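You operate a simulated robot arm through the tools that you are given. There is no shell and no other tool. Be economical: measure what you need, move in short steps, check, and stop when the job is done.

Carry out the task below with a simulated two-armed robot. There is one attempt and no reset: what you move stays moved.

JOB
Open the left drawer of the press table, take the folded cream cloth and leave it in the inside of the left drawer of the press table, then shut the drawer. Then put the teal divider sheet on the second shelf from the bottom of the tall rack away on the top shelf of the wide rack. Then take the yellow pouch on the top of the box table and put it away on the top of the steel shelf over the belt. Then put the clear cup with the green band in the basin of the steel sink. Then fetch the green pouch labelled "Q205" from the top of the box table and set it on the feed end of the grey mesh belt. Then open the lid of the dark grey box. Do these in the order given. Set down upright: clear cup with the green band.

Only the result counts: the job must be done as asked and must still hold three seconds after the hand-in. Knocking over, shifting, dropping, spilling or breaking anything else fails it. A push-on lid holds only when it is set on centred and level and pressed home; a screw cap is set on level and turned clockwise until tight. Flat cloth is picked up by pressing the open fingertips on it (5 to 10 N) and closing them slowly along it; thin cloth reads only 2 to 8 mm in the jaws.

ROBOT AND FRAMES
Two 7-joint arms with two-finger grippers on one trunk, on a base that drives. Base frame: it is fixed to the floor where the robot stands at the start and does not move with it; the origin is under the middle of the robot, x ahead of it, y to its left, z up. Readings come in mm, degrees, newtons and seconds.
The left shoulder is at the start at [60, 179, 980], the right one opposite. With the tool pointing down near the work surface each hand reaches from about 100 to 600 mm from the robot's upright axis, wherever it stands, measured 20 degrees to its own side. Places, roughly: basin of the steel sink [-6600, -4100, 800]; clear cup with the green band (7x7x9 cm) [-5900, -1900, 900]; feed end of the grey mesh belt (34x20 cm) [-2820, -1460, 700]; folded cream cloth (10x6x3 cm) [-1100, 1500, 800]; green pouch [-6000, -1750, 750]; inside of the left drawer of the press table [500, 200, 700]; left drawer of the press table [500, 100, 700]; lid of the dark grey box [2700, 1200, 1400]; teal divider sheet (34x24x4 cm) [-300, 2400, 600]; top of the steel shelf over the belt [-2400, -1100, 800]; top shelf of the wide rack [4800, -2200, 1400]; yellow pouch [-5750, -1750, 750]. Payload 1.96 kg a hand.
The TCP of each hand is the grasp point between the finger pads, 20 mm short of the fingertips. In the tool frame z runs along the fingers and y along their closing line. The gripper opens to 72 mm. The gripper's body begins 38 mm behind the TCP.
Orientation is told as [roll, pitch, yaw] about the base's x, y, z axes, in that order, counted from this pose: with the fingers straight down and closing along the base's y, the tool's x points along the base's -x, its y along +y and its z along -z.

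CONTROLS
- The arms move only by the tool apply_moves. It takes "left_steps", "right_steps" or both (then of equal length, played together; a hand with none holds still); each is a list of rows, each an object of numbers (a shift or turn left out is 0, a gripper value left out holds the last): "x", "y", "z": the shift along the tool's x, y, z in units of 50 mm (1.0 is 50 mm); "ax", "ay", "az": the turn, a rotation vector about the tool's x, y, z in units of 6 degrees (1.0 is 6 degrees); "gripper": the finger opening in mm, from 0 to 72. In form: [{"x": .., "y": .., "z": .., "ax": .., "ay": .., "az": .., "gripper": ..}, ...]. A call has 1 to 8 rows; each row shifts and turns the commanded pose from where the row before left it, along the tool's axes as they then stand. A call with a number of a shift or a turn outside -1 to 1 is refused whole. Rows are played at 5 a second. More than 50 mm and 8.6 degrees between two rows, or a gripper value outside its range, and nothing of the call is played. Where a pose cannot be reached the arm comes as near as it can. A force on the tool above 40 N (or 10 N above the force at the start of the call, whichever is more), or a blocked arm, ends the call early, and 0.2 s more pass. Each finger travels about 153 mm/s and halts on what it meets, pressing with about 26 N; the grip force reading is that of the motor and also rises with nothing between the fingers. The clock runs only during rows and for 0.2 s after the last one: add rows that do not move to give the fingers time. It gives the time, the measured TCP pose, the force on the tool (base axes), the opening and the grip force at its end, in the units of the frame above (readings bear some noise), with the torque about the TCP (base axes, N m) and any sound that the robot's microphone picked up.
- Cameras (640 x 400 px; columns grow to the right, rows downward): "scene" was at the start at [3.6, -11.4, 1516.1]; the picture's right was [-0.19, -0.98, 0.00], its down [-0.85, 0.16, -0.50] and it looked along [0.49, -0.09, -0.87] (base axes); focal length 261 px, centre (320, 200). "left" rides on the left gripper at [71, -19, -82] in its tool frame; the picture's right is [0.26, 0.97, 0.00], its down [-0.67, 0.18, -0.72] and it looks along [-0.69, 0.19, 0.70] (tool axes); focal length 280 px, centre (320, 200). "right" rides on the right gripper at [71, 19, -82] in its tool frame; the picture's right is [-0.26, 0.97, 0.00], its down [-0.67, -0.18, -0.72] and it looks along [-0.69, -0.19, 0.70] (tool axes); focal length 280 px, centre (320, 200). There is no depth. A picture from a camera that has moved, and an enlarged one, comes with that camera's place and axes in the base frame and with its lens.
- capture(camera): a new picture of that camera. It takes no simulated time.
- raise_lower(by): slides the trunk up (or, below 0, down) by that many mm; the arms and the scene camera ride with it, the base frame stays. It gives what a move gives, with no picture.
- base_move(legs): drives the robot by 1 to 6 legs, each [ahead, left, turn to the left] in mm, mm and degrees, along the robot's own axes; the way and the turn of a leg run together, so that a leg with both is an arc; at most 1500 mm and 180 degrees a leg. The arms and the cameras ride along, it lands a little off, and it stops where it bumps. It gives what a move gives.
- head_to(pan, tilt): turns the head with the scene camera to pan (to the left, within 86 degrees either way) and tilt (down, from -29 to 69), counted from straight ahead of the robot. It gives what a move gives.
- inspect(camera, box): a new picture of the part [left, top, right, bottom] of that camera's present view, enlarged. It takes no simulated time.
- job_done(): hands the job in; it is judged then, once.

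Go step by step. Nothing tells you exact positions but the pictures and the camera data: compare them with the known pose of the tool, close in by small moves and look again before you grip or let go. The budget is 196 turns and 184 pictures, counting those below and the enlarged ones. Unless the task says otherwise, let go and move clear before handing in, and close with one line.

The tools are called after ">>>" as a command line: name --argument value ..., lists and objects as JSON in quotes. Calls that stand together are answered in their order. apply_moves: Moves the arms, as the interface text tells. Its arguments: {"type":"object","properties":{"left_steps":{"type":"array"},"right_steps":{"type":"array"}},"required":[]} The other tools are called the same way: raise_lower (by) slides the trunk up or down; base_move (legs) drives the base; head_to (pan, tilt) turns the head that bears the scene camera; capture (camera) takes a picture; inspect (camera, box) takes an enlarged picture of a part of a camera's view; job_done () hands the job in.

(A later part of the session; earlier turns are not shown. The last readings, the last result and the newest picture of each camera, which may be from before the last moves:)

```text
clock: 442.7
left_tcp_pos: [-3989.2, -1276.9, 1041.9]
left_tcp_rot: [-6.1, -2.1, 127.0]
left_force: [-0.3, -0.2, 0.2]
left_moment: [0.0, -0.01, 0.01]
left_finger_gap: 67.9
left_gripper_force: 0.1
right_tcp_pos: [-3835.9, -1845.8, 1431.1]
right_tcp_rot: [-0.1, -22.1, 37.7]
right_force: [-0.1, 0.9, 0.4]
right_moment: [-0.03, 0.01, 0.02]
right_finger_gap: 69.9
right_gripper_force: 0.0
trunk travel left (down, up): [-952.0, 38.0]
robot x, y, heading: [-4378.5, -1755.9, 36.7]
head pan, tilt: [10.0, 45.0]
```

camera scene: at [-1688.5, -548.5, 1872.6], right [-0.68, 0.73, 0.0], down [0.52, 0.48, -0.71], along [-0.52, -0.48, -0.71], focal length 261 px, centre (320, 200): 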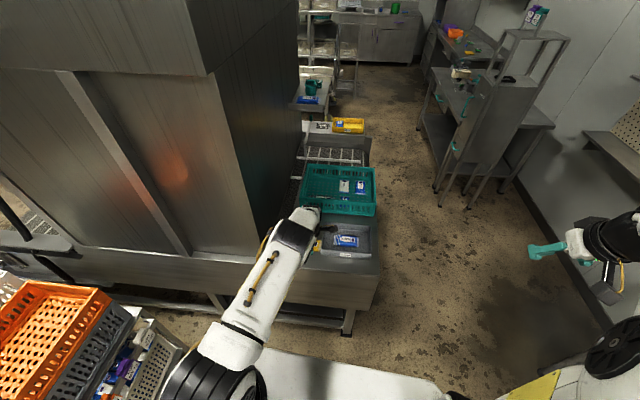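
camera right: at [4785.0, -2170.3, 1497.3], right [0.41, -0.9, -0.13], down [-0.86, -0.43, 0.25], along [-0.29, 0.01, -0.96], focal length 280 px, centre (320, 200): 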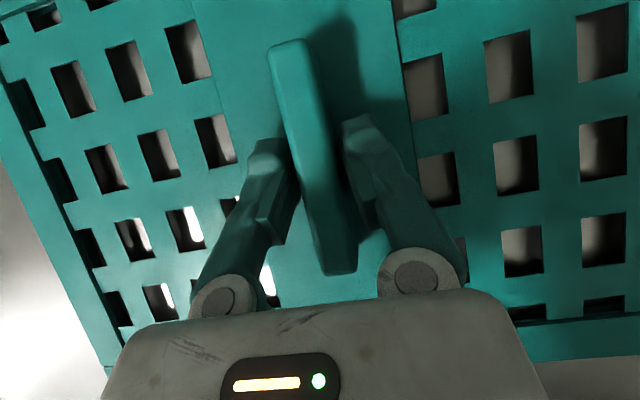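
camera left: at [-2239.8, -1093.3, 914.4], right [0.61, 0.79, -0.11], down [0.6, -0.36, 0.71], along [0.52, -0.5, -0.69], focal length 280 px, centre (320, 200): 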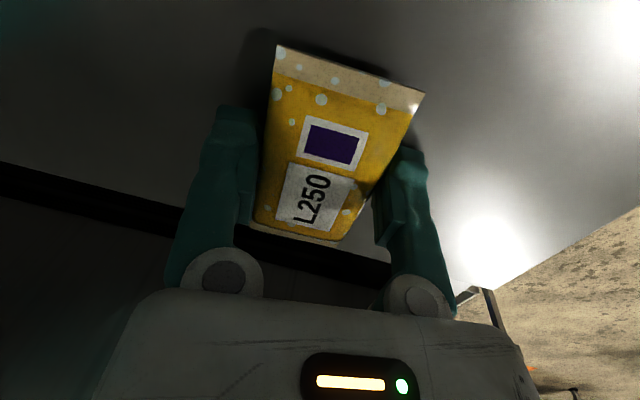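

>>> base_move --legs '[[0, -80, 0], [0, 0, 90.1], [0, 1200, 0], [300, 0, 0]]'

>>> head_to --pan 10 --tilt 50

>>> capture --camera "scene"

>>> capture --camera "left"

```text
clock: 454.8
left_tcp_pos: [-5943.5, -1801.4, 1043.4]
left_tcp_rot: [-6.2, -2.0, -146.5]
left_force: [0.6, 0.3, -0.9]
left_moment: [-0.02, 0.0, 0.0]
left_finger_gap: 67.9
left_gripper_force: 0.0
right_tcp_pos: [-5365.5, -1682.7, 1433.1]
right_tcp_rot: [-0.2, -22.3, 124.2]
right_force: [-0.1, -0.2, 0.5]
right_moment: [-0.02, -0.01, 0.01]
right_finger_gap: 70.1
right_gripper_force: 0.1
trunk travel left (down, up): [-952.0, 38.0]
robot x, y, heading: [-5491.7, -2218.2, 123.1]
head pan, tilt: [10.0, 45.0]
```

```text
clock: 455.5
left_tcp_pos: [-5944.6, -1799.6, 1042.9]
left_tcp_rot: [-6.2, -2.0, -146.4]
left_force: [-0.1, 1.4, 0.6]
left_moment: [0.01, -0.01, 0.0]
left_finger_gap: 68.1
left_gripper_force: 0.1
right_tcp_pos: [-5365.7, -1683.3, 1432.1]
right_tcp_rot: [-0.3, -22.3, 124.2]
right_force: [0.6, -0.1, 0.9]
right_moment: [0.01, 0.03, -0.01]
right_finger_gap: 69.8
right_gripper_force: 0.1
trunk travel left (down, up): [-952.0, 38.0]
robot x, y, heading: [-5490.6, -2217.3, 123.3]
head pan, tilt: [10.0, 50.0]
```

```text
51 pictures are left
camera scene: at [-5513.3, -2210.0, 1855.8], right [0.73, 0.69, 0.0], down [0.52, -0.56, -0.64], along [-0.44, 0.47, -0.77], focal length 261 px, centre (320, 200)
```

scene: 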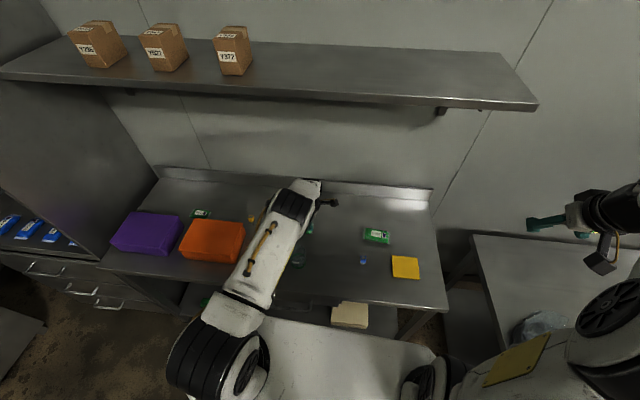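

```text
50 pictures are left
camera left: at [-5889.7, -1751.9, 1121.6], right [0.75, -0.66, -0.11], down [-0.4, -0.57, 0.72], along [-0.53, -0.49, -0.69], focal length 280 px, centre (320, 200)
```

left: 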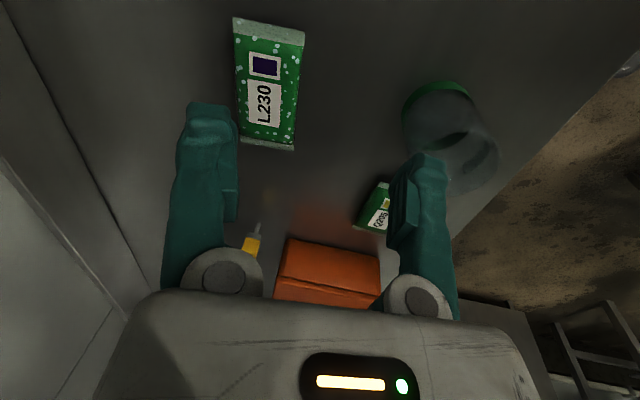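

>>> apply_moves --left_steps '[{"ax": -1, "gripper": 40}, {"y": 0.7, "x": -0.14}, {"y": 0.7, "x": -0.14}, {"y": 0.7, "x": -0.14}, {"y": 0.7, "x": -0.14}, {"z": 0.6}]'

>>> capture --camera "left"

```text
clock: 456.9
left_tcp_pos: [-5892.3, -1934.3, 1012.3]
left_tcp_rot: [0.0, -2.0, -146.4]
left_force: [-0.5, -0.2, 0.6]
left_moment: [-0.01, -0.04, -0.02]
left_finger_gap: 40.0
left_gripper_force: 0.1
right_tcp_pos: [-5369.0, -1682.0, 1432.0]
right_tcp_rot: [-0.2, -22.2, 124.1]
right_force: [-0.8, 0.6, -0.2]
right_moment: [-0.02, -0.01, -0.01]
right_finger_gap: 70.4
right_gripper_force: 0.1
trunk travel left (down, up): [-952.0, 38.0]
robot x, y, heading: [-5493.0, -2214.3, 123.2]
head pan, tilt: [10.0, 50.0]
```

```text
49 pictures are left
camera left: at [-5843.1, -1878.6, 1089.5], right [0.75, -0.66, -0.01], down [-0.44, -0.51, 0.74], along [-0.49, -0.55, -0.67], focal length 280 px, centre (320, 200)
```

left: 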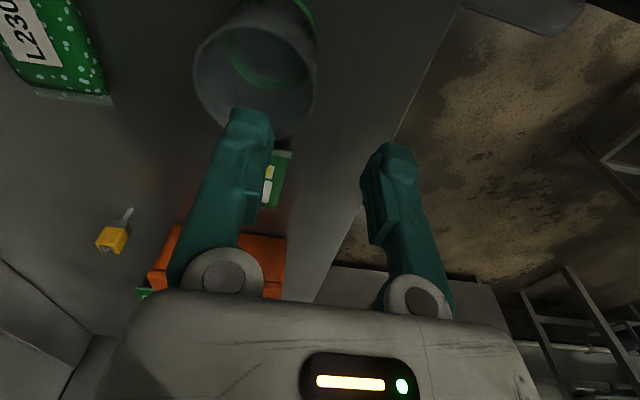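

>>> apply_moves --left_steps '[{"y": 0.05, "z": 0.5}, {"z": 0.5}]'

>>> capture --camera "left"

```text
clock: 457.5
left_tcp_pos: [-5894.1, -1936.6, 962.9]
left_tcp_rot: [-0.2, -2.0, -146.4]
left_force: [-0.1, 0.5, 0.4]
left_moment: [0.01, -0.03, 0.03]
left_finger_gap: 40.0
left_gripper_force: 0.0
right_tcp_pos: [-5368.2, -1681.2, 1431.8]
right_tcp_rot: [-0.2, -22.2, 124.2]
right_force: [-0.7, 0.2, 0.0]
right_moment: [-0.02, 0.02, -0.02]
right_finger_gap: 70.1
right_gripper_force: 0.1
trunk travel left (down, up): [-952.0, 38.0]
robot x, y, heading: [-5492.4, -2213.9, 123.5]
head pan, tilt: [10.0, 50.0]
```

```text
48 pictures are left
camera left: at [-5843.0, -1881.1, 1040.3], right [0.75, -0.66, -0.01], down [-0.44, -0.51, 0.74], along [-0.49, -0.55, -0.67], focal length 280 px, centre (320, 200)
```

left: 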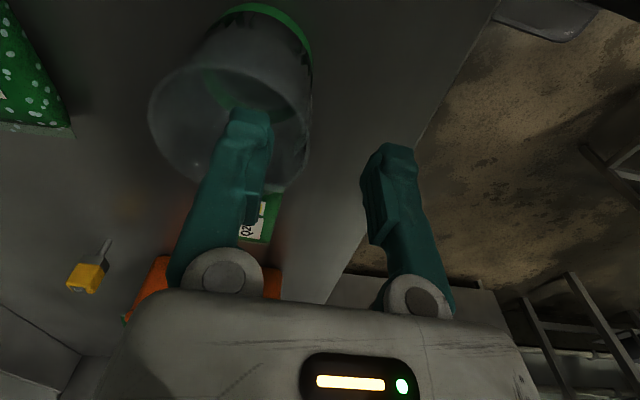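

>>> apply_moves --left_steps '[{"z": 0.3}, {"z": 0.25}]'

>>> apply_moves --left_steps '[{"gripper": 30}, {"gripper": 20}, {"gripper": 10}, {"gripper": 0}, {}]'

>>> capture --camera "left"

```text
clock: 458.1
left_tcp_pos: [-5894.9, -1937.3, 934.2]
left_tcp_rot: [-0.1, -2.1, -146.4]
left_force: [0.3, 0.1, -0.3]
left_moment: [-0.01, 0.0, -0.04]
left_finger_gap: 39.9
left_gripper_force: 0.1
right_tcp_pos: [-5367.8, -1681.9, 1431.6]
right_tcp_rot: [-0.3, -22.3, 124.2]
right_force: [-0.8, -0.5, 0.6]
right_moment: [0.0, 0.02, 0.0]
right_finger_gap: 70.0
right_gripper_force: 0.1
trunk travel left (down, up): [-952.0, 38.0]
robot x, y, heading: [-5494.5, -2214.9, 123.1]
head pan, tilt: [10.0, 50.0]
```

```text
clock: 459.3
left_tcp_pos: [-5893.6, -1938.2, 935.2]
left_tcp_rot: [0.0, -2.1, -146.4]
left_force: [-0.1, 0.1, 0.3]
left_moment: [-0.02, 0.02, 0.02]
left_finger_gap: 6.2
left_gripper_force: 26.0
right_tcp_pos: [-5366.5, -1681.1, 1432.2]
right_tcp_rot: [-0.1, -22.3, 124.2]
right_force: [0.6, 0.0, 0.0]
right_moment: [-0.01, 0.01, -0.01]
right_finger_gap: 70.0
right_gripper_force: 0.1
trunk travel left (down, up): [-952.0, 38.0]
robot x, y, heading: [-5493.4, -2215.3, 123.1]
head pan, tilt: [10.0, 50.0]
```

```text
47 pictures are left
camera left: at [-5844.0, -1882.0, 1012.0], right [0.75, -0.66, -0.01], down [-0.44, -0.51, 0.74], along [-0.49, -0.55, -0.67], focal length 280 px, centre (320, 200)
```

left: 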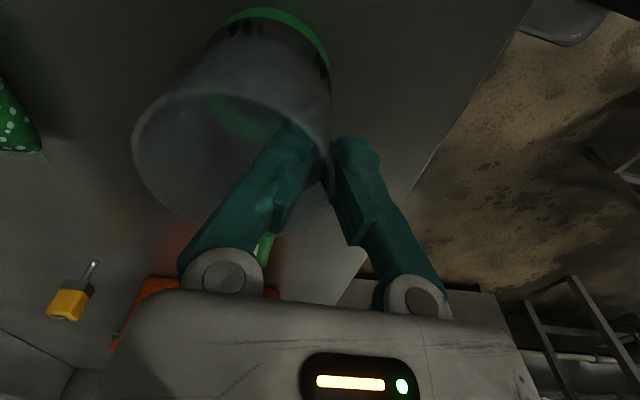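

Cup held by its rim wall. Lift, back off and turn toward the sink.

>>> apply_moves --left_steps '[{"z": -0.4}, {"z": -0.6}, {"z": -0.8}, {"z": -0.8}]'

>>> base_move --legs '[[-330, 0, 0], [0, 0, 93.7]]'

>>> head_to --pan 5 --tilt 28

>>> capture --camera "scene"

>>> capture --camera "left"

```text
clock: 460.3
left_tcp_pos: [-5887.3, -1934.4, 1063.1]
left_tcp_rot: [-0.2, -2.0, -146.4]
left_force: [-0.1, -0.2, -0.5]
left_moment: [-0.01, 0.01, 0.0]
left_finger_gap: 6.1
left_gripper_force: 26.1
right_tcp_pos: [-5366.3, -1681.9, 1432.1]
right_tcp_rot: [-0.2, -22.3, 124.2]
right_force: [0.5, -0.8, 0.2]
right_moment: [0.01, 0.03, -0.02]
right_finger_gap: 69.9
right_gripper_force: 0.0
trunk travel left (down, up): [-952.0, 38.0]
robot x, y, heading: [-5490.0, -2219.5, 123.2]
head pan, tilt: [10.0, 50.0]
```

```text
clock: 466.4
left_tcp_pos: [-5578.8, -2898.6, 1061.6]
left_tcp_rot: [-0.1, -1.9, -53.9]
left_force: [-0.1, 0.0, -0.1]
left_moment: [0.03, 0.0, -0.01]
left_finger_gap: 6.1
left_gripper_force: 25.9
right_tcp_pos: [-5852.9, -2389.6, 1431.0]
right_tcp_rot: [-0.2, -22.3, -143.3]
right_force: [0.5, -0.7, 0.2]
right_moment: [-0.02, 0.0, 0.02]
right_finger_gap: 69.9
right_gripper_force: 0.0
trunk travel left (down, up): [-952.0, 38.0]
robot x, y, heading: [-5311.0, -2488.3, -144.5]
head pan, tilt: [10.0, 50.0]
```

```text
clock: 467.2
left_tcp_pos: [-5578.5, -2897.5, 1062.1]
left_tcp_rot: [-0.1, -2.0, -53.9]
left_force: [0.8, -0.4, 0.1]
left_moment: [0.02, 0.0, 0.0]
left_finger_gap: 6.2
left_gripper_force: 25.9
right_tcp_pos: [-5853.0, -2389.1, 1431.6]
right_tcp_rot: [-0.3, -22.3, -143.3]
right_force: [-1.1, -0.7, 0.1]
right_moment: [0.0, 0.0, -0.05]
right_finger_gap: 69.8
right_gripper_force: 0.1
trunk travel left (down, up): [-952.0, 38.0]
robot x, y, heading: [-5309.2, -2490.2, -144.0]
head pan, tilt: [5.0, 28.0]
```

```text
46 pictures are left
camera scene: at [-5334.5, -2512.7, 1888.4], right [-0.65, 0.76, 0.0], down [0.36, 0.31, -0.88], along [-0.67, -0.58, -0.47], focal length 261 px, centre (320, 200)
```

scene: 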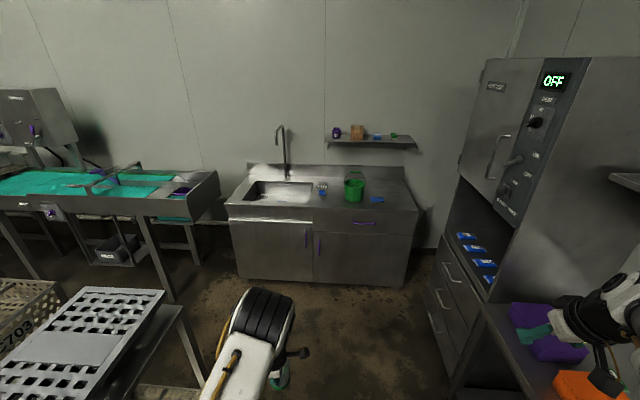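

```text
45 pictures are left
camera left: at [-5638.0, -2851.2, 1140.2], right [0.63, 0.78, -0.01], down [0.53, -0.42, 0.74], along [0.57, -0.47, -0.67], focal length 280 px, centre (320, 200)
```

left: 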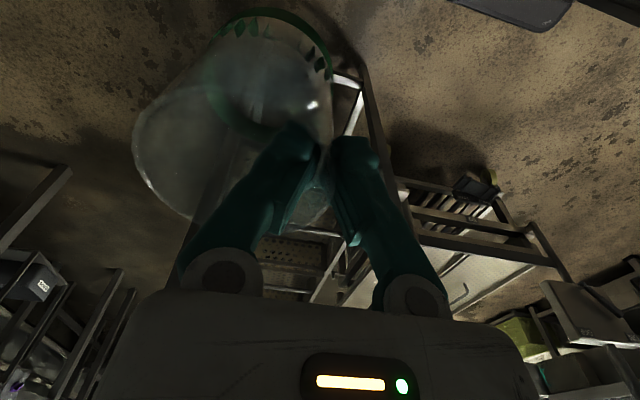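

>>> base_move --legs '[[0, 60, 1], [1230, 0, 0], [0, 275, 0]]'

>>> head_to --pan 10 --tilt 45

>>> capture --camera "scene"

```text
clock: 475.4
left_tcp_pos: [-6341.8, -3892.6, 1062.9]
left_tcp_rot: [-0.1, -2.1, -52.8]
left_force: [0.1, -0.7, -1.4]
left_moment: [-0.01, -0.02, 0.02]
left_finger_gap: 6.1
left_gripper_force: 26.0
right_tcp_pos: [-6625.7, -3387.0, 1431.5]
right_tcp_rot: [0.0, -22.3, -142.2]
right_force: [-0.4, 0.2, 0.2]
right_moment: [-0.01, -0.01, 0.02]
right_finger_gap: 70.1
right_gripper_force: 0.0
trunk travel left (down, up): [-952.0, 38.0]
robot x, y, heading: [-6086.1, -3478.8, -143.0]
head pan, tilt: [5.0, 28.0]
```

```text
clock: 476.2
left_tcp_pos: [-6341.7, -3895.3, 1061.9]
left_tcp_rot: [-0.2, -2.0, -52.7]
left_force: [-0.2, -0.9, -0.1]
left_moment: [-0.01, -0.02, -0.02]
left_finger_gap: 5.9
left_gripper_force: 26.1
right_tcp_pos: [-6623.9, -3391.0, 1433.2]
right_tcp_rot: [-0.2, -22.3, -142.3]
right_force: [-0.1, -0.1, -0.5]
right_moment: [0.03, 0.01, 0.03]
right_finger_gap: 69.9
right_gripper_force: 0.1
trunk travel left (down, up): [-952.0, 38.0]
robot x, y, heading: [-6082.4, -3482.5, -143.2]
head pan, tilt: [10.0, 45.0]
```

```text
44 pictures are left
camera scene: at [-6092.2, -3503.5, 1862.7], right [-0.73, 0.68, 0.0], down [0.48, 0.52, -0.71], along [-0.48, -0.52, -0.71], focal length 261 px, centre (320, 200)
```

scene: 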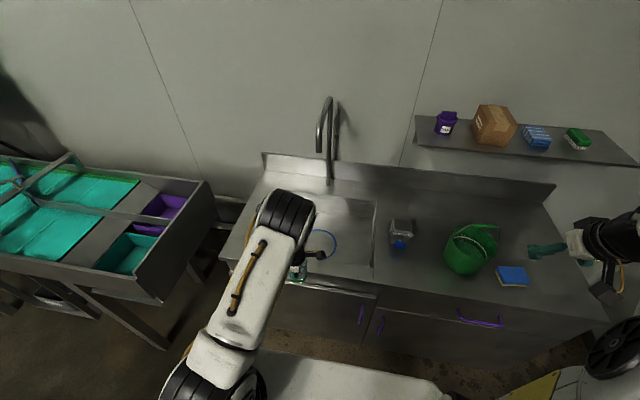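

>>> base_move --legs '[[0, -165, 0], [125, 0, 0]]'

>>> apply_moves --left_steps '[{"y": -0.8}, {"y": -0.8}, {"y": -0.9}]'

>>> capture --camera "scene"

>>> capture --camera "left"

```text
clock: 478.6
left_tcp_pos: [-6541.6, -3831.1, 1062.6]
left_tcp_rot: [-0.1, -2.0, -53.0]
left_force: [-0.5, -0.2, 0.2]
left_moment: [-0.01, -0.05, 0.0]
left_finger_gap: 6.1
left_gripper_force: 26.4
right_tcp_pos: [-6822.1, -3325.5, 1433.0]
right_tcp_rot: [-0.1, -22.4, -142.5]
right_force: [-0.3, -0.4, -0.1]
right_moment: [-0.03, 0.01, 0.01]
right_finger_gap: 70.0
right_gripper_force: 0.0
trunk travel left (down, up): [-952.0, 38.0]
robot x, y, heading: [-6282.9, -3421.7, -143.5]
head pan, tilt: [10.0, 45.0]
```

```text
clock: 479.4
left_tcp_pos: [-6643.3, -3910.9, 1061.9]
left_tcp_rot: [0.0, -2.0, -53.0]
left_force: [0.2, -0.2, -0.4]
left_moment: [0.04, -0.06, 0.01]
left_finger_gap: 5.8
left_gripper_force: 26.1
right_tcp_pos: [-6825.1, -3329.1, 1430.3]
right_tcp_rot: [-0.2, -22.1, -142.3]
right_force: [0.1, -0.3, 0.2]
right_moment: [0.0, -0.01, 0.03]
right_finger_gap: 69.9
right_gripper_force: 0.0
trunk travel left (down, up): [-952.0, 38.0]
robot x, y, heading: [-6283.8, -3423.4, -143.4]
head pan, tilt: [10.0, 45.0]
```

```text
43 pictures are left
camera scene: at [-6294.6, -3445.4, 1862.6], right [-0.73, 0.69, 0.0], down [0.49, 0.52, -0.71], along [-0.48, -0.51, -0.71], focal length 261 px, centre (320, 200)
```

scene: 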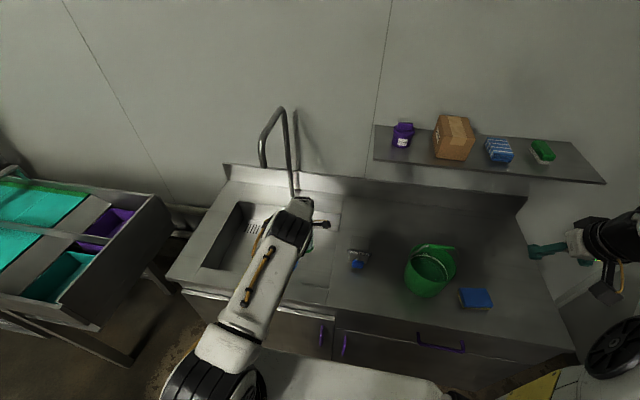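

```text
42 pictures are left
camera left: at [-6704.9, -3864.9, 1139.3], right [0.61, 0.79, -0.01], down [0.53, -0.41, 0.74], along [0.58, -0.46, -0.67], focal length 280 px, centre (320, 200)
```

left: 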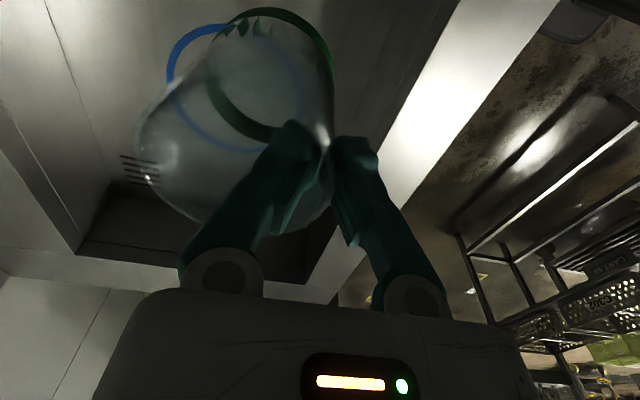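

>>> raise_lower --by -220

>>> apply_moves --left_steps '[{"z": 0.4}, {"z": 0.4}, {"z": 0.4}]'

>>> capture --camera "left"

```text
clock: 481.7
left_tcp_pos: [-6643.0, -3910.7, 843.2]
left_tcp_rot: [-0.2, -2.1, -53.1]
left_force: [0.7, -0.2, 0.7]
left_moment: [0.02, -0.02, -0.01]
left_finger_gap: 6.0
left_gripper_force: 25.8
right_tcp_pos: [-6823.5, -3327.5, 1211.7]
right_tcp_rot: [-0.3, -22.3, -142.3]
right_force: [0.7, 0.0, 0.2]
right_moment: [0.01, 0.02, 0.01]
right_finger_gap: 70.0
right_gripper_force: 0.0
trunk travel left (down, up): [-732.0, 258.0]
robot x, y, heading: [-6281.4, -3422.6, -143.2]
head pan, tilt: [10.0, 45.0]
```

```text
clock: 482.5
left_tcp_pos: [-6645.9, -3913.6, 797.7]
left_tcp_rot: [-1.2, -2.0, -53.2]
left_force: [-0.3, 1.5, 26.3]
left_moment: [-0.18, -0.06, 0.04]
left_finger_gap: 6.0
left_gripper_force: 26.4
right_tcp_pos: [-6822.0, -3326.3, 1212.5]
right_tcp_rot: [-0.2, -22.4, -142.4]
right_force: [0.1, -0.2, -0.3]
right_moment: [0.0, -0.03, -0.01]
right_finger_gap: 70.2
right_gripper_force: 0.0
trunk travel left (down, up): [-732.0, 258.0]
robot x, y, heading: [-6282.2, -3420.8, -143.6]
head pan, tilt: [10.0, 45.0]
stopped in row 3 (left hand): the force on the tool passed its limit at 74 N (the readings are from after the stop); the commanded pose is now the measured one
```

```text
41 pictures are left
camera left: at [-6705.3, -3866.7, 875.1], right [0.62, 0.79, -0.03], down [0.55, -0.4, 0.73], along [0.57, -0.47, -0.68], focal length 280 px, centre (320, 200)
```

left: 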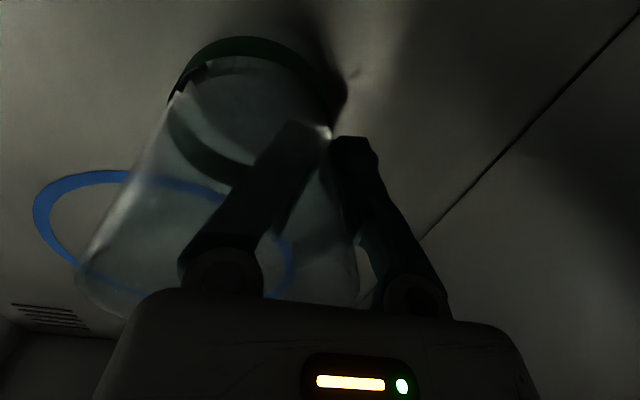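

>>> apply_moves --left_steps '[{"z": -0.06}, {}]'

>>> inspect --camera "scene" --box '[190, 170, 380, 300]'

```text
clock: 483.1
left_tcp_pos: [-6644.9, -3912.3, 797.0]
left_tcp_rot: [-0.7, -2.1, -53.2]
left_force: [-2.4, 0.0, 10.0]
left_moment: [0.0, 0.13, -0.03]
left_finger_gap: 6.2
left_gripper_force: 26.3
right_tcp_pos: [-6824.3, -3326.1, 1212.1]
right_tcp_rot: [-0.1, -22.3, -142.5]
right_force: [0.6, 0.0, -0.2]
right_moment: [0.02, 0.02, 0.01]
right_finger_gap: 70.0
right_gripper_force: 0.0
trunk travel left (down, up): [-732.0, 258.0]
robot x, y, heading: [-6282.2, -3420.1, -143.4]
head pan, tilt: [10.0, 45.0]
```

```text
3.08 times, centred on (285, 235) of scene
camera zoom: at [-6291.8, -3441.2, 1642.5], right [-0.73, 0.69, 0.0], down [0.49, 0.51, -0.71], along [-0.49, -0.51, -0.71], focal length 802 px, centre (428, 92)
```

zoom: 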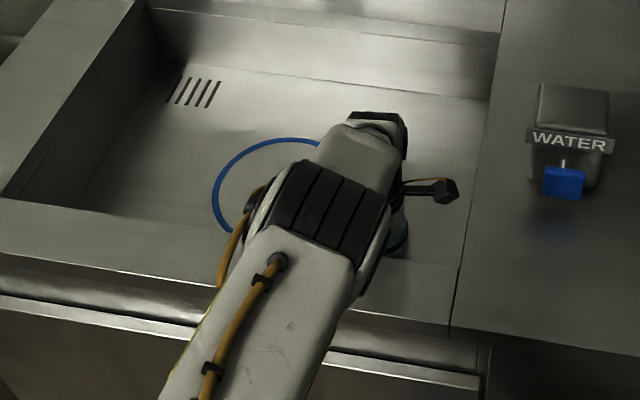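

>>> apply_moves --left_steps '[{"gripper": 12}, {"gripper": 20}, {"gripper": 30}, {"gripper": 34}, {}]'

>>> capture --camera "left"

```text
clock: 484.3
left_tcp_pos: [-6644.7, -3912.9, 796.2]
left_tcp_rot: [-0.7, -2.1, -53.1]
left_force: [-0.2, 0.8, -0.4]
left_moment: [-0.02, 0.0, -0.02]
left_finger_gap: 34.3
left_gripper_force: 0.0
right_tcp_pos: [-6824.3, -3326.9, 1212.4]
right_tcp_rot: [-0.2, -22.4, -142.4]
right_force: [0.2, 0.4, -0.3]
right_moment: [-0.01, -0.04, 0.0]
right_finger_gap: 69.8
right_gripper_force: 0.0
trunk travel left (down, up): [-732.0, 258.0]
robot x, y, heading: [-6280.8, -3422.1, -143.6]
head pan, tilt: [10.0, 45.0]
```

```text
39 pictures are left
camera left: at [-6704.2, -3866.8, 874.4], right [0.62, 0.79, -0.02], down [0.54, -0.4, 0.74], along [0.57, -0.46, -0.68], focal length 280 px, centre (320, 200)
```

left: 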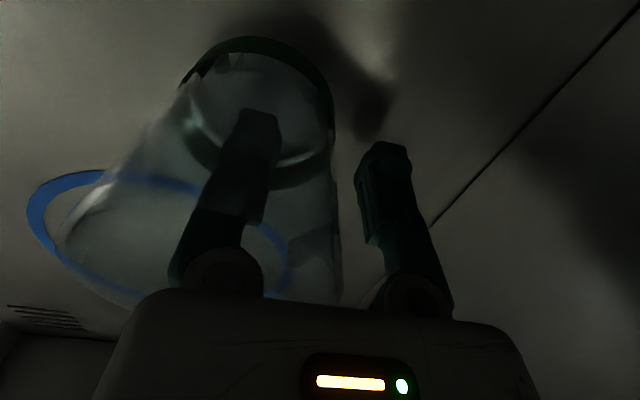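

Cup stands upright in the basin. Lift straight out.

>>> raise_lower --by 230

>>> base_move --legs '[[-330, 0, 0.5]]'

>>> inspect --camera "scene" --box '[220, 90, 460, 250]'

```text
clock: 486.7
left_tcp_pos: [-6644.0, -3913.5, 1026.2]
left_tcp_rot: [-0.7, -1.9, -53.1]
left_force: [0.9, -0.3, -0.4]
left_moment: [0.03, -0.01, 0.0]
left_finger_gap: 34.2
left_gripper_force: 0.1
right_tcp_pos: [-6823.5, -3327.1, 1442.7]
right_tcp_rot: [-0.2, -22.3, -142.3]
right_force: [-1.0, -0.4, -0.1]
right_moment: [-0.01, 0.01, -0.01]
right_finger_gap: 70.1
right_gripper_force: 0.0
trunk travel left (down, up): [-962.0, 28.0]
robot x, y, heading: [-6282.7, -3421.2, -143.5]
head pan, tilt: [10.0, 45.0]
```

```text
clock: 488.9
left_tcp_pos: [-6378.2, -3716.1, 1025.1]
left_tcp_rot: [-0.7, -2.0, -53.1]
left_force: [0.7, -1.8, -0.7]
left_moment: [0.01, 0.0, 0.01]
left_finger_gap: 34.0
left_gripper_force: 0.1
right_tcp_pos: [-6557.6, -3129.3, 1441.2]
right_tcp_rot: [-0.2, -22.2, -142.4]
right_force: [-0.1, 0.3, 0.3]
right_moment: [-0.01, 0.01, -0.02]
right_finger_gap: 70.2
right_gripper_force: 0.2
trunk travel left (down, up): [-962.0, 28.0]
robot x, y, heading: [-6011.1, -3221.5, -143.3]
head pan, tilt: [10.0, 45.0]
```

```text
2.50 times, centred on (340, 170) of scene
camera zoom: at [-6026.7, -3245.2, 1872.6], right [-0.73, 0.69, 0.0], down [0.49, 0.52, -0.71], along [-0.48, -0.51, -0.71], focal length 652 px, centre (270, 275)
```

zoom: 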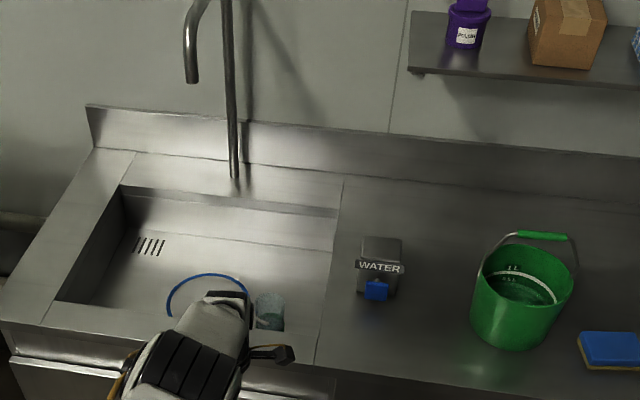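

The cup stands in the basin. Now back to the box table for the green pouch "Q205" at about [-6030, -1985].

>>> base_move --legs '[[0, 0, -90], [0, -900, 0]]'

```text
clock: 497.6
left_tcp_pos: [-5735.8, -2310.3, 1026.1]
left_tcp_rot: [-0.7, -2.0, -144.8]
left_force: [0.3, -0.7, 0.4]
left_moment: [0.01, 0.0, 0.0]
left_finger_gap: 34.1
left_gripper_force: 0.2
right_tcp_pos: [-5144.6, -2149.3, 1442.7]
right_tcp_rot: [-0.2, -22.3, 125.9]
right_force: [-0.6, 0.4, -0.3]
right_moment: [0.03, 0.03, -0.01]
right_finger_gap: 70.0
right_gripper_force: 0.0
trunk travel left (down, up): [-962.0, 28.0]
robot x, y, heading: [-5254.5, -2688.0, 124.8]
head pan, tilt: [10.0, 45.0]
```

>>> base_move --legs '[[0, 21, 2], [395, 0, 0]]'

>>> capture --camera "left"

```text
clock: 500.6
left_tcp_pos: [-6007.6, -2012.3, 1026.8]
left_tcp_rot: [-0.8, -2.1, -143.0]
left_force: [0.3, 0.3, 0.2]
left_moment: [0.01, -0.02, -0.04]
left_finger_gap: 33.8
left_gripper_force: 0.1
right_tcp_pos: [-5420.2, -1832.1, 1443.2]
right_tcp_rot: [-0.2, -22.4, 127.6]
right_force: [-0.9, 0.2, 0.2]
right_moment: [-0.02, -0.01, -0.04]
right_finger_gap: 69.9
right_gripper_force: 0.1
trunk travel left (down, up): [-962.0, 28.0]
robot x, y, heading: [-5512.1, -2369.7, 126.7]
head pan, tilt: [10.0, 45.0]
```

```text
37 pictures are left
camera left: at [-5959.4, -1954.9, 1105.2], right [0.79, -0.61, -0.02], down [-0.4, -0.55, 0.74], along [-0.46, -0.57, -0.68], focal length 280 px, centre (320, 200)
```

left: 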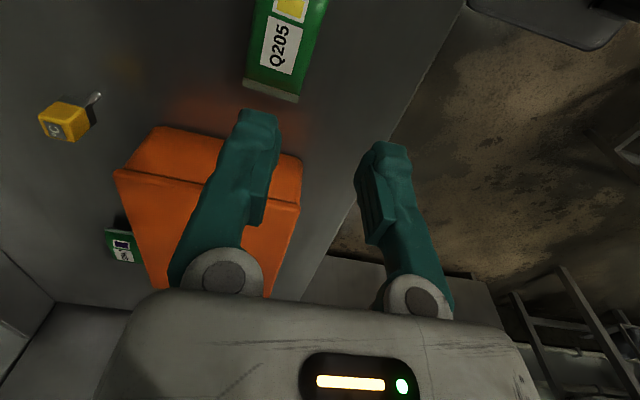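

>>> apply_moves --left_steps '[{"y": -0.64, "x": -0.06, "gripper": 70}, {"z": 0.8}, {"z": 0.8}, {"z": 0.5}]'

>>> capture --camera "left"

```text
clock: 501.6
left_tcp_pos: [-6010.8, -2010.7, 965.6]
left_tcp_rot: [-0.8, -2.0, -143.0]
left_force: [0.3, 0.3, -0.3]
left_moment: [-0.01, 0.0, -0.01]
left_finger_gap: 70.2
left_gripper_force: 0.0
left hand out of reach, approached as far as the arm can: row 1, 2, 3, 4
right_tcp_pos: [-5420.8, -1832.0, 1441.9]
right_tcp_rot: [-0.2, -22.3, 127.7]
right_force: [-0.2, 0.8, -0.3]
right_moment: [0.02, -0.01, 0.0]
right_finger_gap: 69.9
right_gripper_force: 0.1
trunk travel left (down, up): [-962.0, 28.0]
robot x, y, heading: [-5511.3, -2372.8, 126.7]
head pan, tilt: [10.0, 45.0]
```

```text
36 pictures are left
camera left: at [-5963.0, -1953.4, 1043.2], right [0.79, -0.61, -0.02], down [-0.4, -0.55, 0.74], along [-0.46, -0.57, -0.68], focal length 280 px, centre (320, 200)
```

left: 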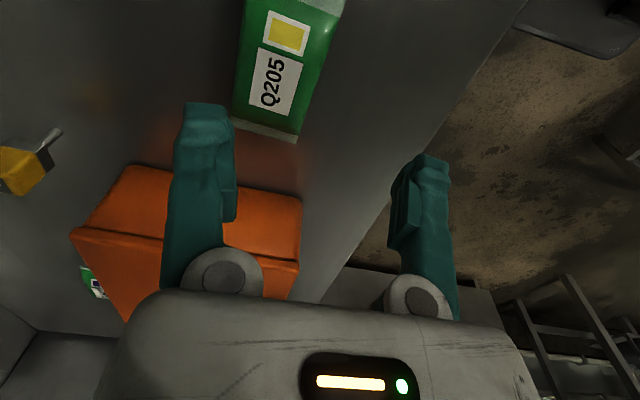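

>>> base_move --legs '[[22, 0, 0]]'

>>> raise_lower --by -55

>>> capture --camera "left"

```text
clock: 502.4
left_tcp_pos: [-6019.8, -1996.7, 968.9]
left_tcp_rot: [-1.1, -2.0, -143.1]
left_force: [1.1, -0.5, -0.1]
left_moment: [0.04, 0.02, -0.02]
left_finger_gap: 70.0
left_gripper_force: 0.0
right_tcp_pos: [-5429.9, -1819.6, 1444.8]
right_tcp_rot: [-0.1, -22.6, 127.7]
right_force: [0.3, -0.4, 0.6]
right_moment: [0.06, 0.06, 0.0]
right_finger_gap: 69.9
right_gripper_force: 0.0
trunk travel left (down, up): [-962.0, 28.0]
robot x, y, heading: [-5525.3, -2355.7, 126.7]
head pan, tilt: [10.0, 45.0]
```

```text
clock: 503.3
left_tcp_pos: [-6022.9, -1992.3, 909.6]
left_tcp_rot: [-0.8, -2.0, -143.0]
left_force: [0.3, 0.4, -0.1]
left_moment: [0.01, -0.01, 0.05]
left_finger_gap: 69.9
left_gripper_force: 0.0
right_tcp_pos: [-5435.0, -1813.2, 1386.5]
right_tcp_rot: [-0.3, -22.2, 127.7]
right_force: [-0.4, -0.6, -0.3]
right_moment: [0.02, 0.01, -0.04]
right_finger_gap: 69.8
right_gripper_force: 0.1
trunk travel left (down, up): [-907.0, 83.0]
robot x, y, heading: [-5523.3, -2356.2, 126.6]
head pan, tilt: [10.0, 45.0]
```

```text
35 pictures are left
camera left: at [-5976.3, -1935.0, 988.0], right [0.79, -0.61, -0.02], down [-0.4, -0.54, 0.74], along [-0.46, -0.57, -0.68], focal length 280 px, centre (320, 200)
```

left: 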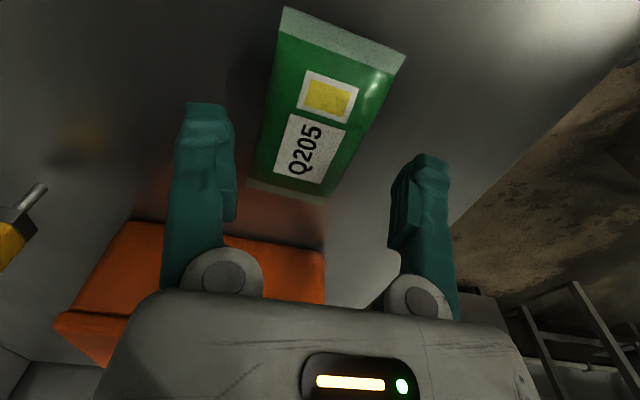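

>>> raise_lower --by -28

>>> apply_moves --left_steps '[{"gripper": 58}, {"gripper": 45}, {"gripper": 30}, {"gripper": 10}, {"gripper": 0}, {}]'

>>> raise_lower --by 110

>>> capture --camera "left"

```text
clock: 504.1
left_tcp_pos: [-6023.6, -1993.5, 883.0]
left_tcp_rot: [-1.0, -2.1, -143.0]
left_force: [0.3, 0.4, -0.6]
left_moment: [0.05, 0.01, -0.01]
left_finger_gap: 69.9
left_gripper_force: 0.0
right_tcp_pos: [-5433.6, -1814.8, 1359.1]
right_tcp_rot: [-0.1, -22.2, 127.7]
right_force: [-0.1, -0.8, 0.9]
right_moment: [0.02, 0.01, -0.02]
right_finger_gap: 69.8
right_gripper_force: 0.1
trunk travel left (down, up): [-879.0, 111.0]
robot x, y, heading: [-5530.7, -2355.2, 126.7]
head pan, tilt: [10.0, 45.0]
```

```text
clock: 505.4
left_tcp_pos: [-6023.1, -1993.5, 881.8]
left_tcp_rot: [-0.8, -2.0, -143.0]
left_force: [0.9, -0.5, 1.0]
left_moment: [0.0, 0.01, -0.03]
left_finger_gap: 49.4
left_gripper_force: 26.0
right_tcp_pos: [-5434.0, -1814.7, 1359.2]
right_tcp_rot: [-0.2, -22.4, 127.7]
right_force: [-0.3, 0.8, -0.1]
right_moment: [-0.03, -0.01, -0.02]
right_finger_gap: 70.0
right_gripper_force: 0.0
trunk travel left (down, up): [-879.0, 111.0]
robot x, y, heading: [-5524.1, -2354.4, 126.7]
head pan, tilt: [10.0, 45.0]
```

```text
clock: 506.9
left_tcp_pos: [-6022.9, -1994.1, 992.7]
left_tcp_rot: [-0.8, -2.0, -143.1]
left_force: [-0.6, -0.5, 0.1]
left_moment: [0.0, 0.0, 0.02]
left_finger_gap: 49.1
left_gripper_force: 25.9
right_tcp_pos: [-5434.2, -1813.9, 1468.8]
right_tcp_rot: [-0.2, -22.4, 127.7]
right_force: [0.4, -0.2, -0.6]
right_moment: [0.0, 0.01, 0.0]
right_finger_gap: 70.0
right_gripper_force: 0.0
trunk travel left (down, up): [-989.0, 1.0]
robot x, y, heading: [-5523.7, -2355.9, 126.8]
head pan, tilt: [10.0, 45.0]
```

```text
34 pictures are left
camera left: at [-5975.9, -1935.5, 1070.3], right [0.79, -0.61, -0.02], down [-0.4, -0.54, 0.74], along [-0.46, -0.57, -0.68], focal length 280 px, centre (320, 200)
```

left: 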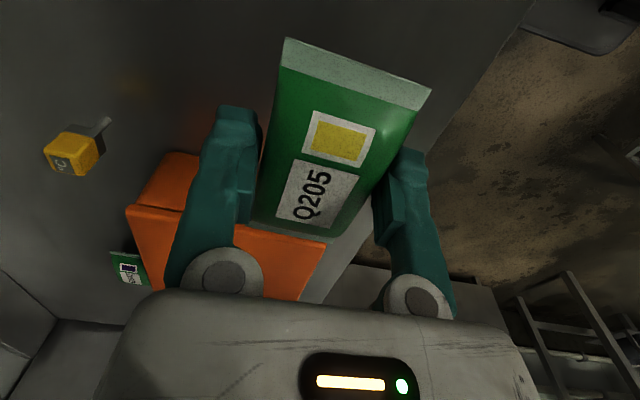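

Pouch Q205 held. I back out and drive to the belt's feed end.

>>> base_move --legs '[[-330, 0, 0]]'

>>> apply_moves --left_steps '[{"y": 0.8, "z": -0.4}, {"y": 0.4, "z": -0.8}]'

>>> base_move --legs '[[0, -1270, 0], [0, 0, -88.5]]'

```text
clock: 509.0
left_tcp_pos: [-5833.2, -2257.5, 991.5]
left_tcp_rot: [-0.7, -2.1, -142.3]
left_force: [-0.3, 0.0, -0.4]
left_moment: [0.0, -0.03, -0.03]
left_finger_gap: 49.1
left_gripper_force: 25.6
right_tcp_pos: [-5247.2, -2070.3, 1468.4]
right_tcp_rot: [-0.2, -22.2, 128.4]
right_force: [0.8, -0.3, 0.1]
right_moment: [0.01, -0.01, -0.03]
right_finger_gap: 70.1
right_gripper_force: 0.1
trunk travel left (down, up): [-989.0, 1.0]
robot x, y, heading: [-5327.2, -2611.5, 127.5]
head pan, tilt: [10.0, 45.0]
```

```text
clock: 509.6
left_tcp_pos: [-5792.8, -2306.2, 1049.6]
left_tcp_rot: [-1.0, -2.1, -142.4]
left_force: [0.2, 0.1, -0.2]
left_moment: [0.02, 0.05, 0.03]
left_finger_gap: 49.0
left_gripper_force: 26.0
right_tcp_pos: [-5244.0, -2072.5, 1468.4]
right_tcp_rot: [-0.1, -22.2, 128.5]
right_force: [0.2, 0.3, 0.0]
right_moment: [-0.03, 0.04, 0.02]
right_finger_gap: 70.2
right_gripper_force: 0.1
trunk travel left (down, up): [-989.0, 1.0]
robot x, y, heading: [-5332.4, -2614.2, 127.3]
head pan, tilt: [10.0, 45.0]
```

```text
clock: 519.7
left_tcp_pos: [-4070.7, -1336.5, 1048.3]
left_tcp_rot: [-0.9, -2.0, 132.6]
left_force: [-1.5, -0.6, -0.6]
left_moment: [0.01, 0.01, -0.02]
left_finger_gap: 48.9
left_gripper_force: 26.3
right_tcp_pos: [-3790.2, -1862.8, 1469.3]
right_tcp_rot: [-0.2, -22.2, 43.3]
right_force: [0.6, 0.2, 0.0]
right_moment: [-0.01, 0.01, -0.01]
right_finger_gap: 70.3
right_gripper_force: 0.1
trunk travel left (down, up): [-989.0, 1.0]
robot x, y, heading: [-4337.7, -1826.0, 42.7]
head pan, tilt: [10.0, 45.0]
```

>>> base_move --legs '[[0, 0, -6], [1230, 0, 0], [0, 0, -89.5]]'

>>> head_to --pan 12 --tilt 50

>>> capture --camera "scene"

>>> capture --camera "left"

```text
clock: 530.2
left_tcp_pos: [-2892.3, -1398.3, 1049.4]
left_tcp_rot: [-0.8, -2.1, 38.2]
left_force: [-0.6, 0.9, -0.6]
left_moment: [-0.02, 0.0, 0.02]
left_finger_gap: 48.7
left_gripper_force: 26.2
right_tcp_pos: [-3436.4, -1636.7, 1468.6]
right_tcp_rot: [-0.2, -22.2, -51.1]
right_force: [0.1, -0.2, 0.6]
right_moment: [0.0, -0.03, -0.03]
right_finger_gap: 70.0
right_gripper_force: 0.1
trunk travel left (down, up): [-989.0, 1.0]
robot x, y, heading: [-3357.2, -1096.1, -51.9]
head pan, tilt: [10.0, 45.0]
```

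```text
clock: 530.9
left_tcp_pos: [-2891.2, -1398.8, 1049.3]
left_tcp_rot: [-0.8, -2.0, 38.2]
left_force: [0.0, -0.3, -0.8]
left_moment: [-0.02, -0.02, 0.0]
left_finger_gap: 48.7
left_gripper_force: 26.3
right_tcp_pos: [-3437.1, -1637.5, 1468.5]
right_tcp_rot: [-0.1, -22.3, -51.1]
right_force: [-0.7, 0.1, -0.7]
right_moment: [0.04, -0.02, 0.03]
right_finger_gap: 70.0
right_gripper_force: 0.1
trunk travel left (down, up): [-989.0, 1.0]
robot x, y, heading: [-3356.6, -1095.2, -52.0]
head pan, tilt: [12.0, 50.0]
```

```text
33 pictures are left
camera scene: at [-3336.5, -1095.9, 1892.8], right [-0.64, -0.77, 0.0], down [-0.59, 0.49, -0.64], along [0.49, -0.41, -0.77], focal length 261 px, centre (320, 200)
```

scene: 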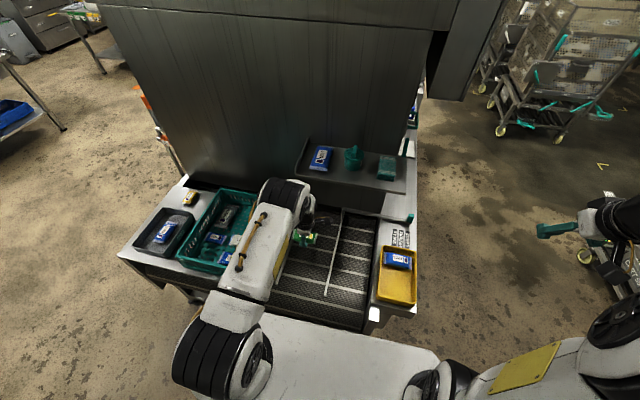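

```text
32 pictures are left
camera left: at [-2938.9, -1459.2, 1127.0], right [-0.8, 0.6, -0.02], down [0.39, 0.55, 0.74], along [0.45, 0.58, -0.68], focal length 280 px, centre (320, 200)
```

left: 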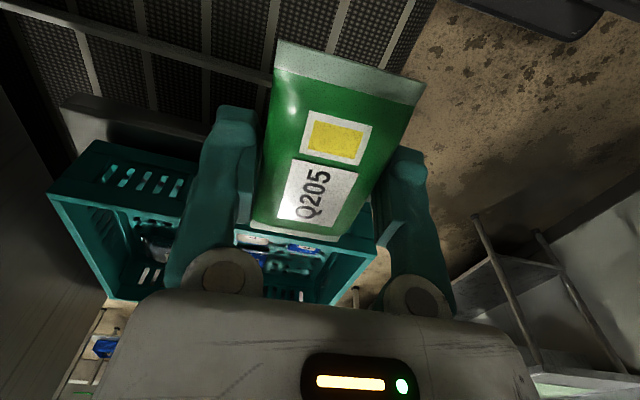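

The two guide rods bound the feed zone and the hand is centred between them. Lower.

>>> raise_lower --by -230

>>> apply_moves --left_steps '[{"y": -0.5}, {"z": 0.4}, {"z": 0.3}]'

>>> capture --camera "left"

```text
clock: 533.3
left_tcp_pos: [-2890.6, -1399.3, 818.9]
left_tcp_rot: [-0.8, -2.0, 38.1]
left_force: [0.2, -0.2, -0.6]
left_moment: [0.01, 0.01, 0.0]
left_finger_gap: 48.7
left_gripper_force: 25.7
right_tcp_pos: [-3435.8, -1638.7, 1239.5]
right_tcp_rot: [-0.2, -22.3, -51.0]
right_force: [-0.3, -0.1, -0.1]
right_moment: [-0.01, -0.03, 0.01]
right_finger_gap: 70.0
right_gripper_force: 0.0
trunk travel left (down, up): [-759.0, 231.0]
robot x, y, heading: [-3355.2, -1092.6, -52.1]
head pan, tilt: [12.0, 50.0]
```

```text
clock: 534.1
left_tcp_pos: [-2875.1, -1418.6, 787.5]
left_tcp_rot: [-0.9, -2.0, 38.2]
left_force: [0.5, -0.4, -0.3]
left_moment: [0.03, 0.0, -0.03]
left_finger_gap: 48.9
left_gripper_force: 25.8
right_tcp_pos: [-3436.3, -1638.8, 1239.5]
right_tcp_rot: [-0.1, -22.2, -51.1]
right_force: [0.4, 0.5, 0.4]
right_moment: [0.01, 0.02, -0.01]
right_finger_gap: 70.2
right_gripper_force: 0.1
trunk travel left (down, up): [-759.0, 231.0]
robot x, y, heading: [-3358.4, -1094.8, -52.1]
head pan, tilt: [12.0, 50.0]
```

```text
31 pictures are left
camera left: at [-2921.9, -1479.2, 864.2], right [-0.8, 0.6, -0.02], down [0.39, 0.55, 0.74], along [0.45, 0.58, -0.68], focal length 280 px, centre (320, 200)
```

left: 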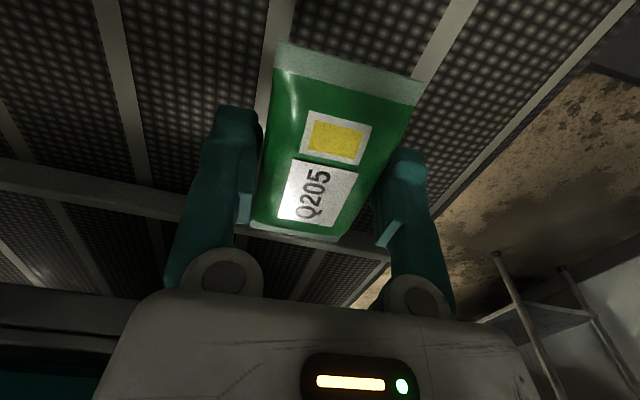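

>>> apply_moves --left_steps '[{"x": 0.3}, {"z": 0.4}, {"z": 0.4}, {"z": 0.3}, {"z": 0.3}, {"z": 0.3}]'

>>> capture --camera "left"

```text
clock: 535.4
left_tcp_pos: [-2883.0, -1428.2, 720.6]
left_tcp_rot: [-1.2, -2.0, 38.1]
left_force: [-9.7, 11.7, 30.7]
left_moment: [0.67, 0.71, -0.03]
left_finger_gap: 49.1
left_gripper_force: 26.0
left hand out of reach, approached as far as the arm can: row 6
right_tcp_pos: [-3438.9, -1635.1, 1240.0]
right_tcp_rot: [-0.2, -22.4, -51.0]
right_force: [0.0, 0.4, -0.1]
right_moment: [0.04, 0.03, 0.0]
right_finger_gap: 70.1
right_gripper_force: 0.0
trunk travel left (down, up): [-759.0, 231.0]
robot x, y, heading: [-3357.7, -1097.9, -51.9]
head pan, tilt: [12.0, 50.0]
stopped in row 6 (left hand): the force on the tool passed its limit at 64 N (the readings are from after the stop); the commanded pose is now the measured one
```

```text
30 pictures are left
camera left: at [-2932.0, -1488.9, 798.4], right [-0.8, 0.6, -0.03], down [0.39, 0.56, 0.73], along [0.45, 0.58, -0.68], focal length 280 px, centre (320, 200)
```

left: 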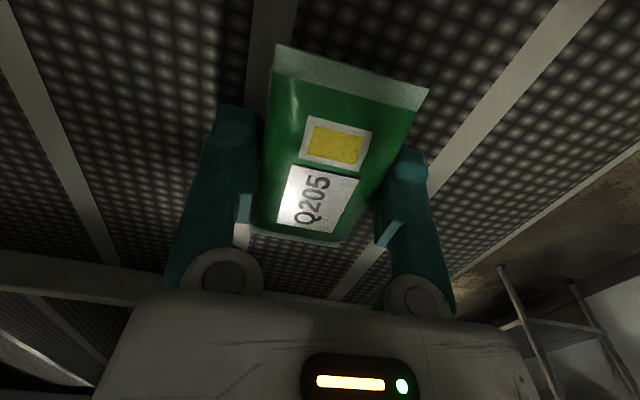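

Pouch is on the mesh. Release, lift away.

>>> apply_moves --left_steps '[{"gripper": 58}, {"gripper": 70}, {}, {"z": -0.4}, {"z": -0.8}]'

>>> raise_lower --by 225

>>> capture --camera "left"

```text
clock: 536.6
left_tcp_pos: [-2887.8, -1427.7, 779.1]
left_tcp_rot: [-1.1, -1.9, 38.2]
left_force: [0.1, -0.2, -0.2]
left_moment: [0.03, -0.02, 0.01]
left_finger_gap: 70.2
left_gripper_force: 0.0
right_tcp_pos: [-3438.9, -1637.3, 1239.0]
right_tcp_rot: [-0.2, -22.5, -51.1]
right_force: [-0.4, 0.1, -0.4]
right_moment: [0.04, 0.0, 0.0]
right_finger_gap: 70.1
right_gripper_force: 0.1
trunk travel left (down, up): [-759.0, 231.0]
robot x, y, heading: [-3357.9, -1091.2, -51.9]
head pan, tilt: [12.0, 50.0]
```

```text
clock: 538.9
left_tcp_pos: [-2886.1, -1428.8, 1003.5]
left_tcp_rot: [-1.1, -2.0, 38.3]
left_force: [-0.5, 0.1, 0.0]
left_moment: [-0.03, 0.0, 0.01]
left_finger_gap: 69.6
left_gripper_force: 0.1
right_tcp_pos: [-3436.4, -1637.8, 1464.6]
right_tcp_rot: [-0.2, -22.3, -51.1]
right_force: [0.4, -0.3, -0.3]
right_moment: [0.0, -0.01, -0.01]
right_finger_gap: 70.1
right_gripper_force: 0.0
trunk travel left (down, up): [-984.0, 6.0]
robot x, y, heading: [-3359.4, -1093.8, -52.0]
head pan, tilt: [12.0, 50.0]
```

```text
29 pictures are left
camera left: at [-2933.4, -1489.1, 1081.6], right [-0.8, 0.6, -0.03], down [0.39, 0.56, 0.73], along [0.45, 0.58, -0.68], focal length 280 px, centre (320, 200)
```

left: 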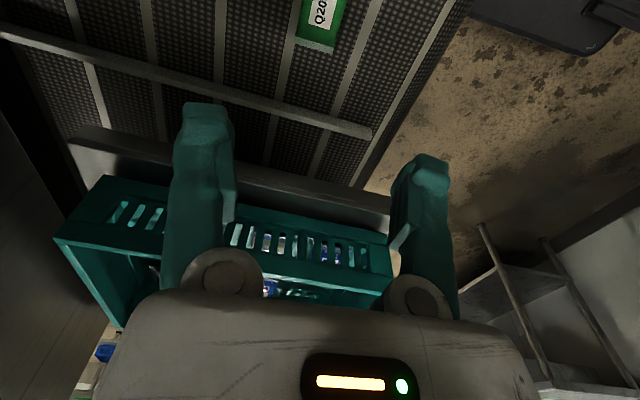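

Green pouch is placed. Last: the dark grey box's lid, on the wall shelf near the STORE door. I drive there along known free lanes.

>>> base_move --legs '[[0, 0, 89], [1400, 0, 0], [1240, 0, 0]]'

>>> base_move --legs '[[0, -1300, 0], [0, -1290, 0]]'

```text
clock: 555.7
left_tcp_pos: [-846.6, 950.8, 1003.8]
left_tcp_rot: [-1.2, -2.0, 127.7]
left_force: [-0.1, 0.5, -0.3]
left_moment: [0.01, 0.02, 0.02]
left_finger_gap: 69.8
left_gripper_force: 0.0
right_tcp_pos: [-644.5, 395.3, 1465.0]
right_tcp_rot: [-0.2, -22.2, 38.5]
right_force: [0.0, 0.7, 0.4]
right_moment: [-0.01, -0.01, -0.02]
right_finger_gap: 70.0
right_gripper_force: 0.0
trunk travel left (down, up): [-984.0, 6.0]
robot x, y, heading: [-1187.4, 483.6, 37.6]
head pan, tilt: [12.0, 50.0]
```

```text
clock: 568.6
left_tcp_pos: [786.9, -1104.2, 1003.7]
left_tcp_rot: [-1.2, -2.0, 130.1]
left_force: [0.1, -1.1, 0.3]
left_moment: [0.01, 0.0, -0.02]
left_finger_gap: 70.1
left_gripper_force: 0.2
right_tcp_pos: [1014.1, -1649.6, 1463.0]
right_tcp_rot: [-0.2, -22.4, 40.9]
right_force: [0.4, 0.2, 0.2]
right_moment: [-0.01, 0.01, 0.0]
right_finger_gap: 69.9
right_gripper_force: 0.0
trunk travel left (down, up): [-984.0, 6.0]
robot x, y, heading: [469.0, -1586.2, 39.9]
head pan, tilt: [12.0, 50.0]
```

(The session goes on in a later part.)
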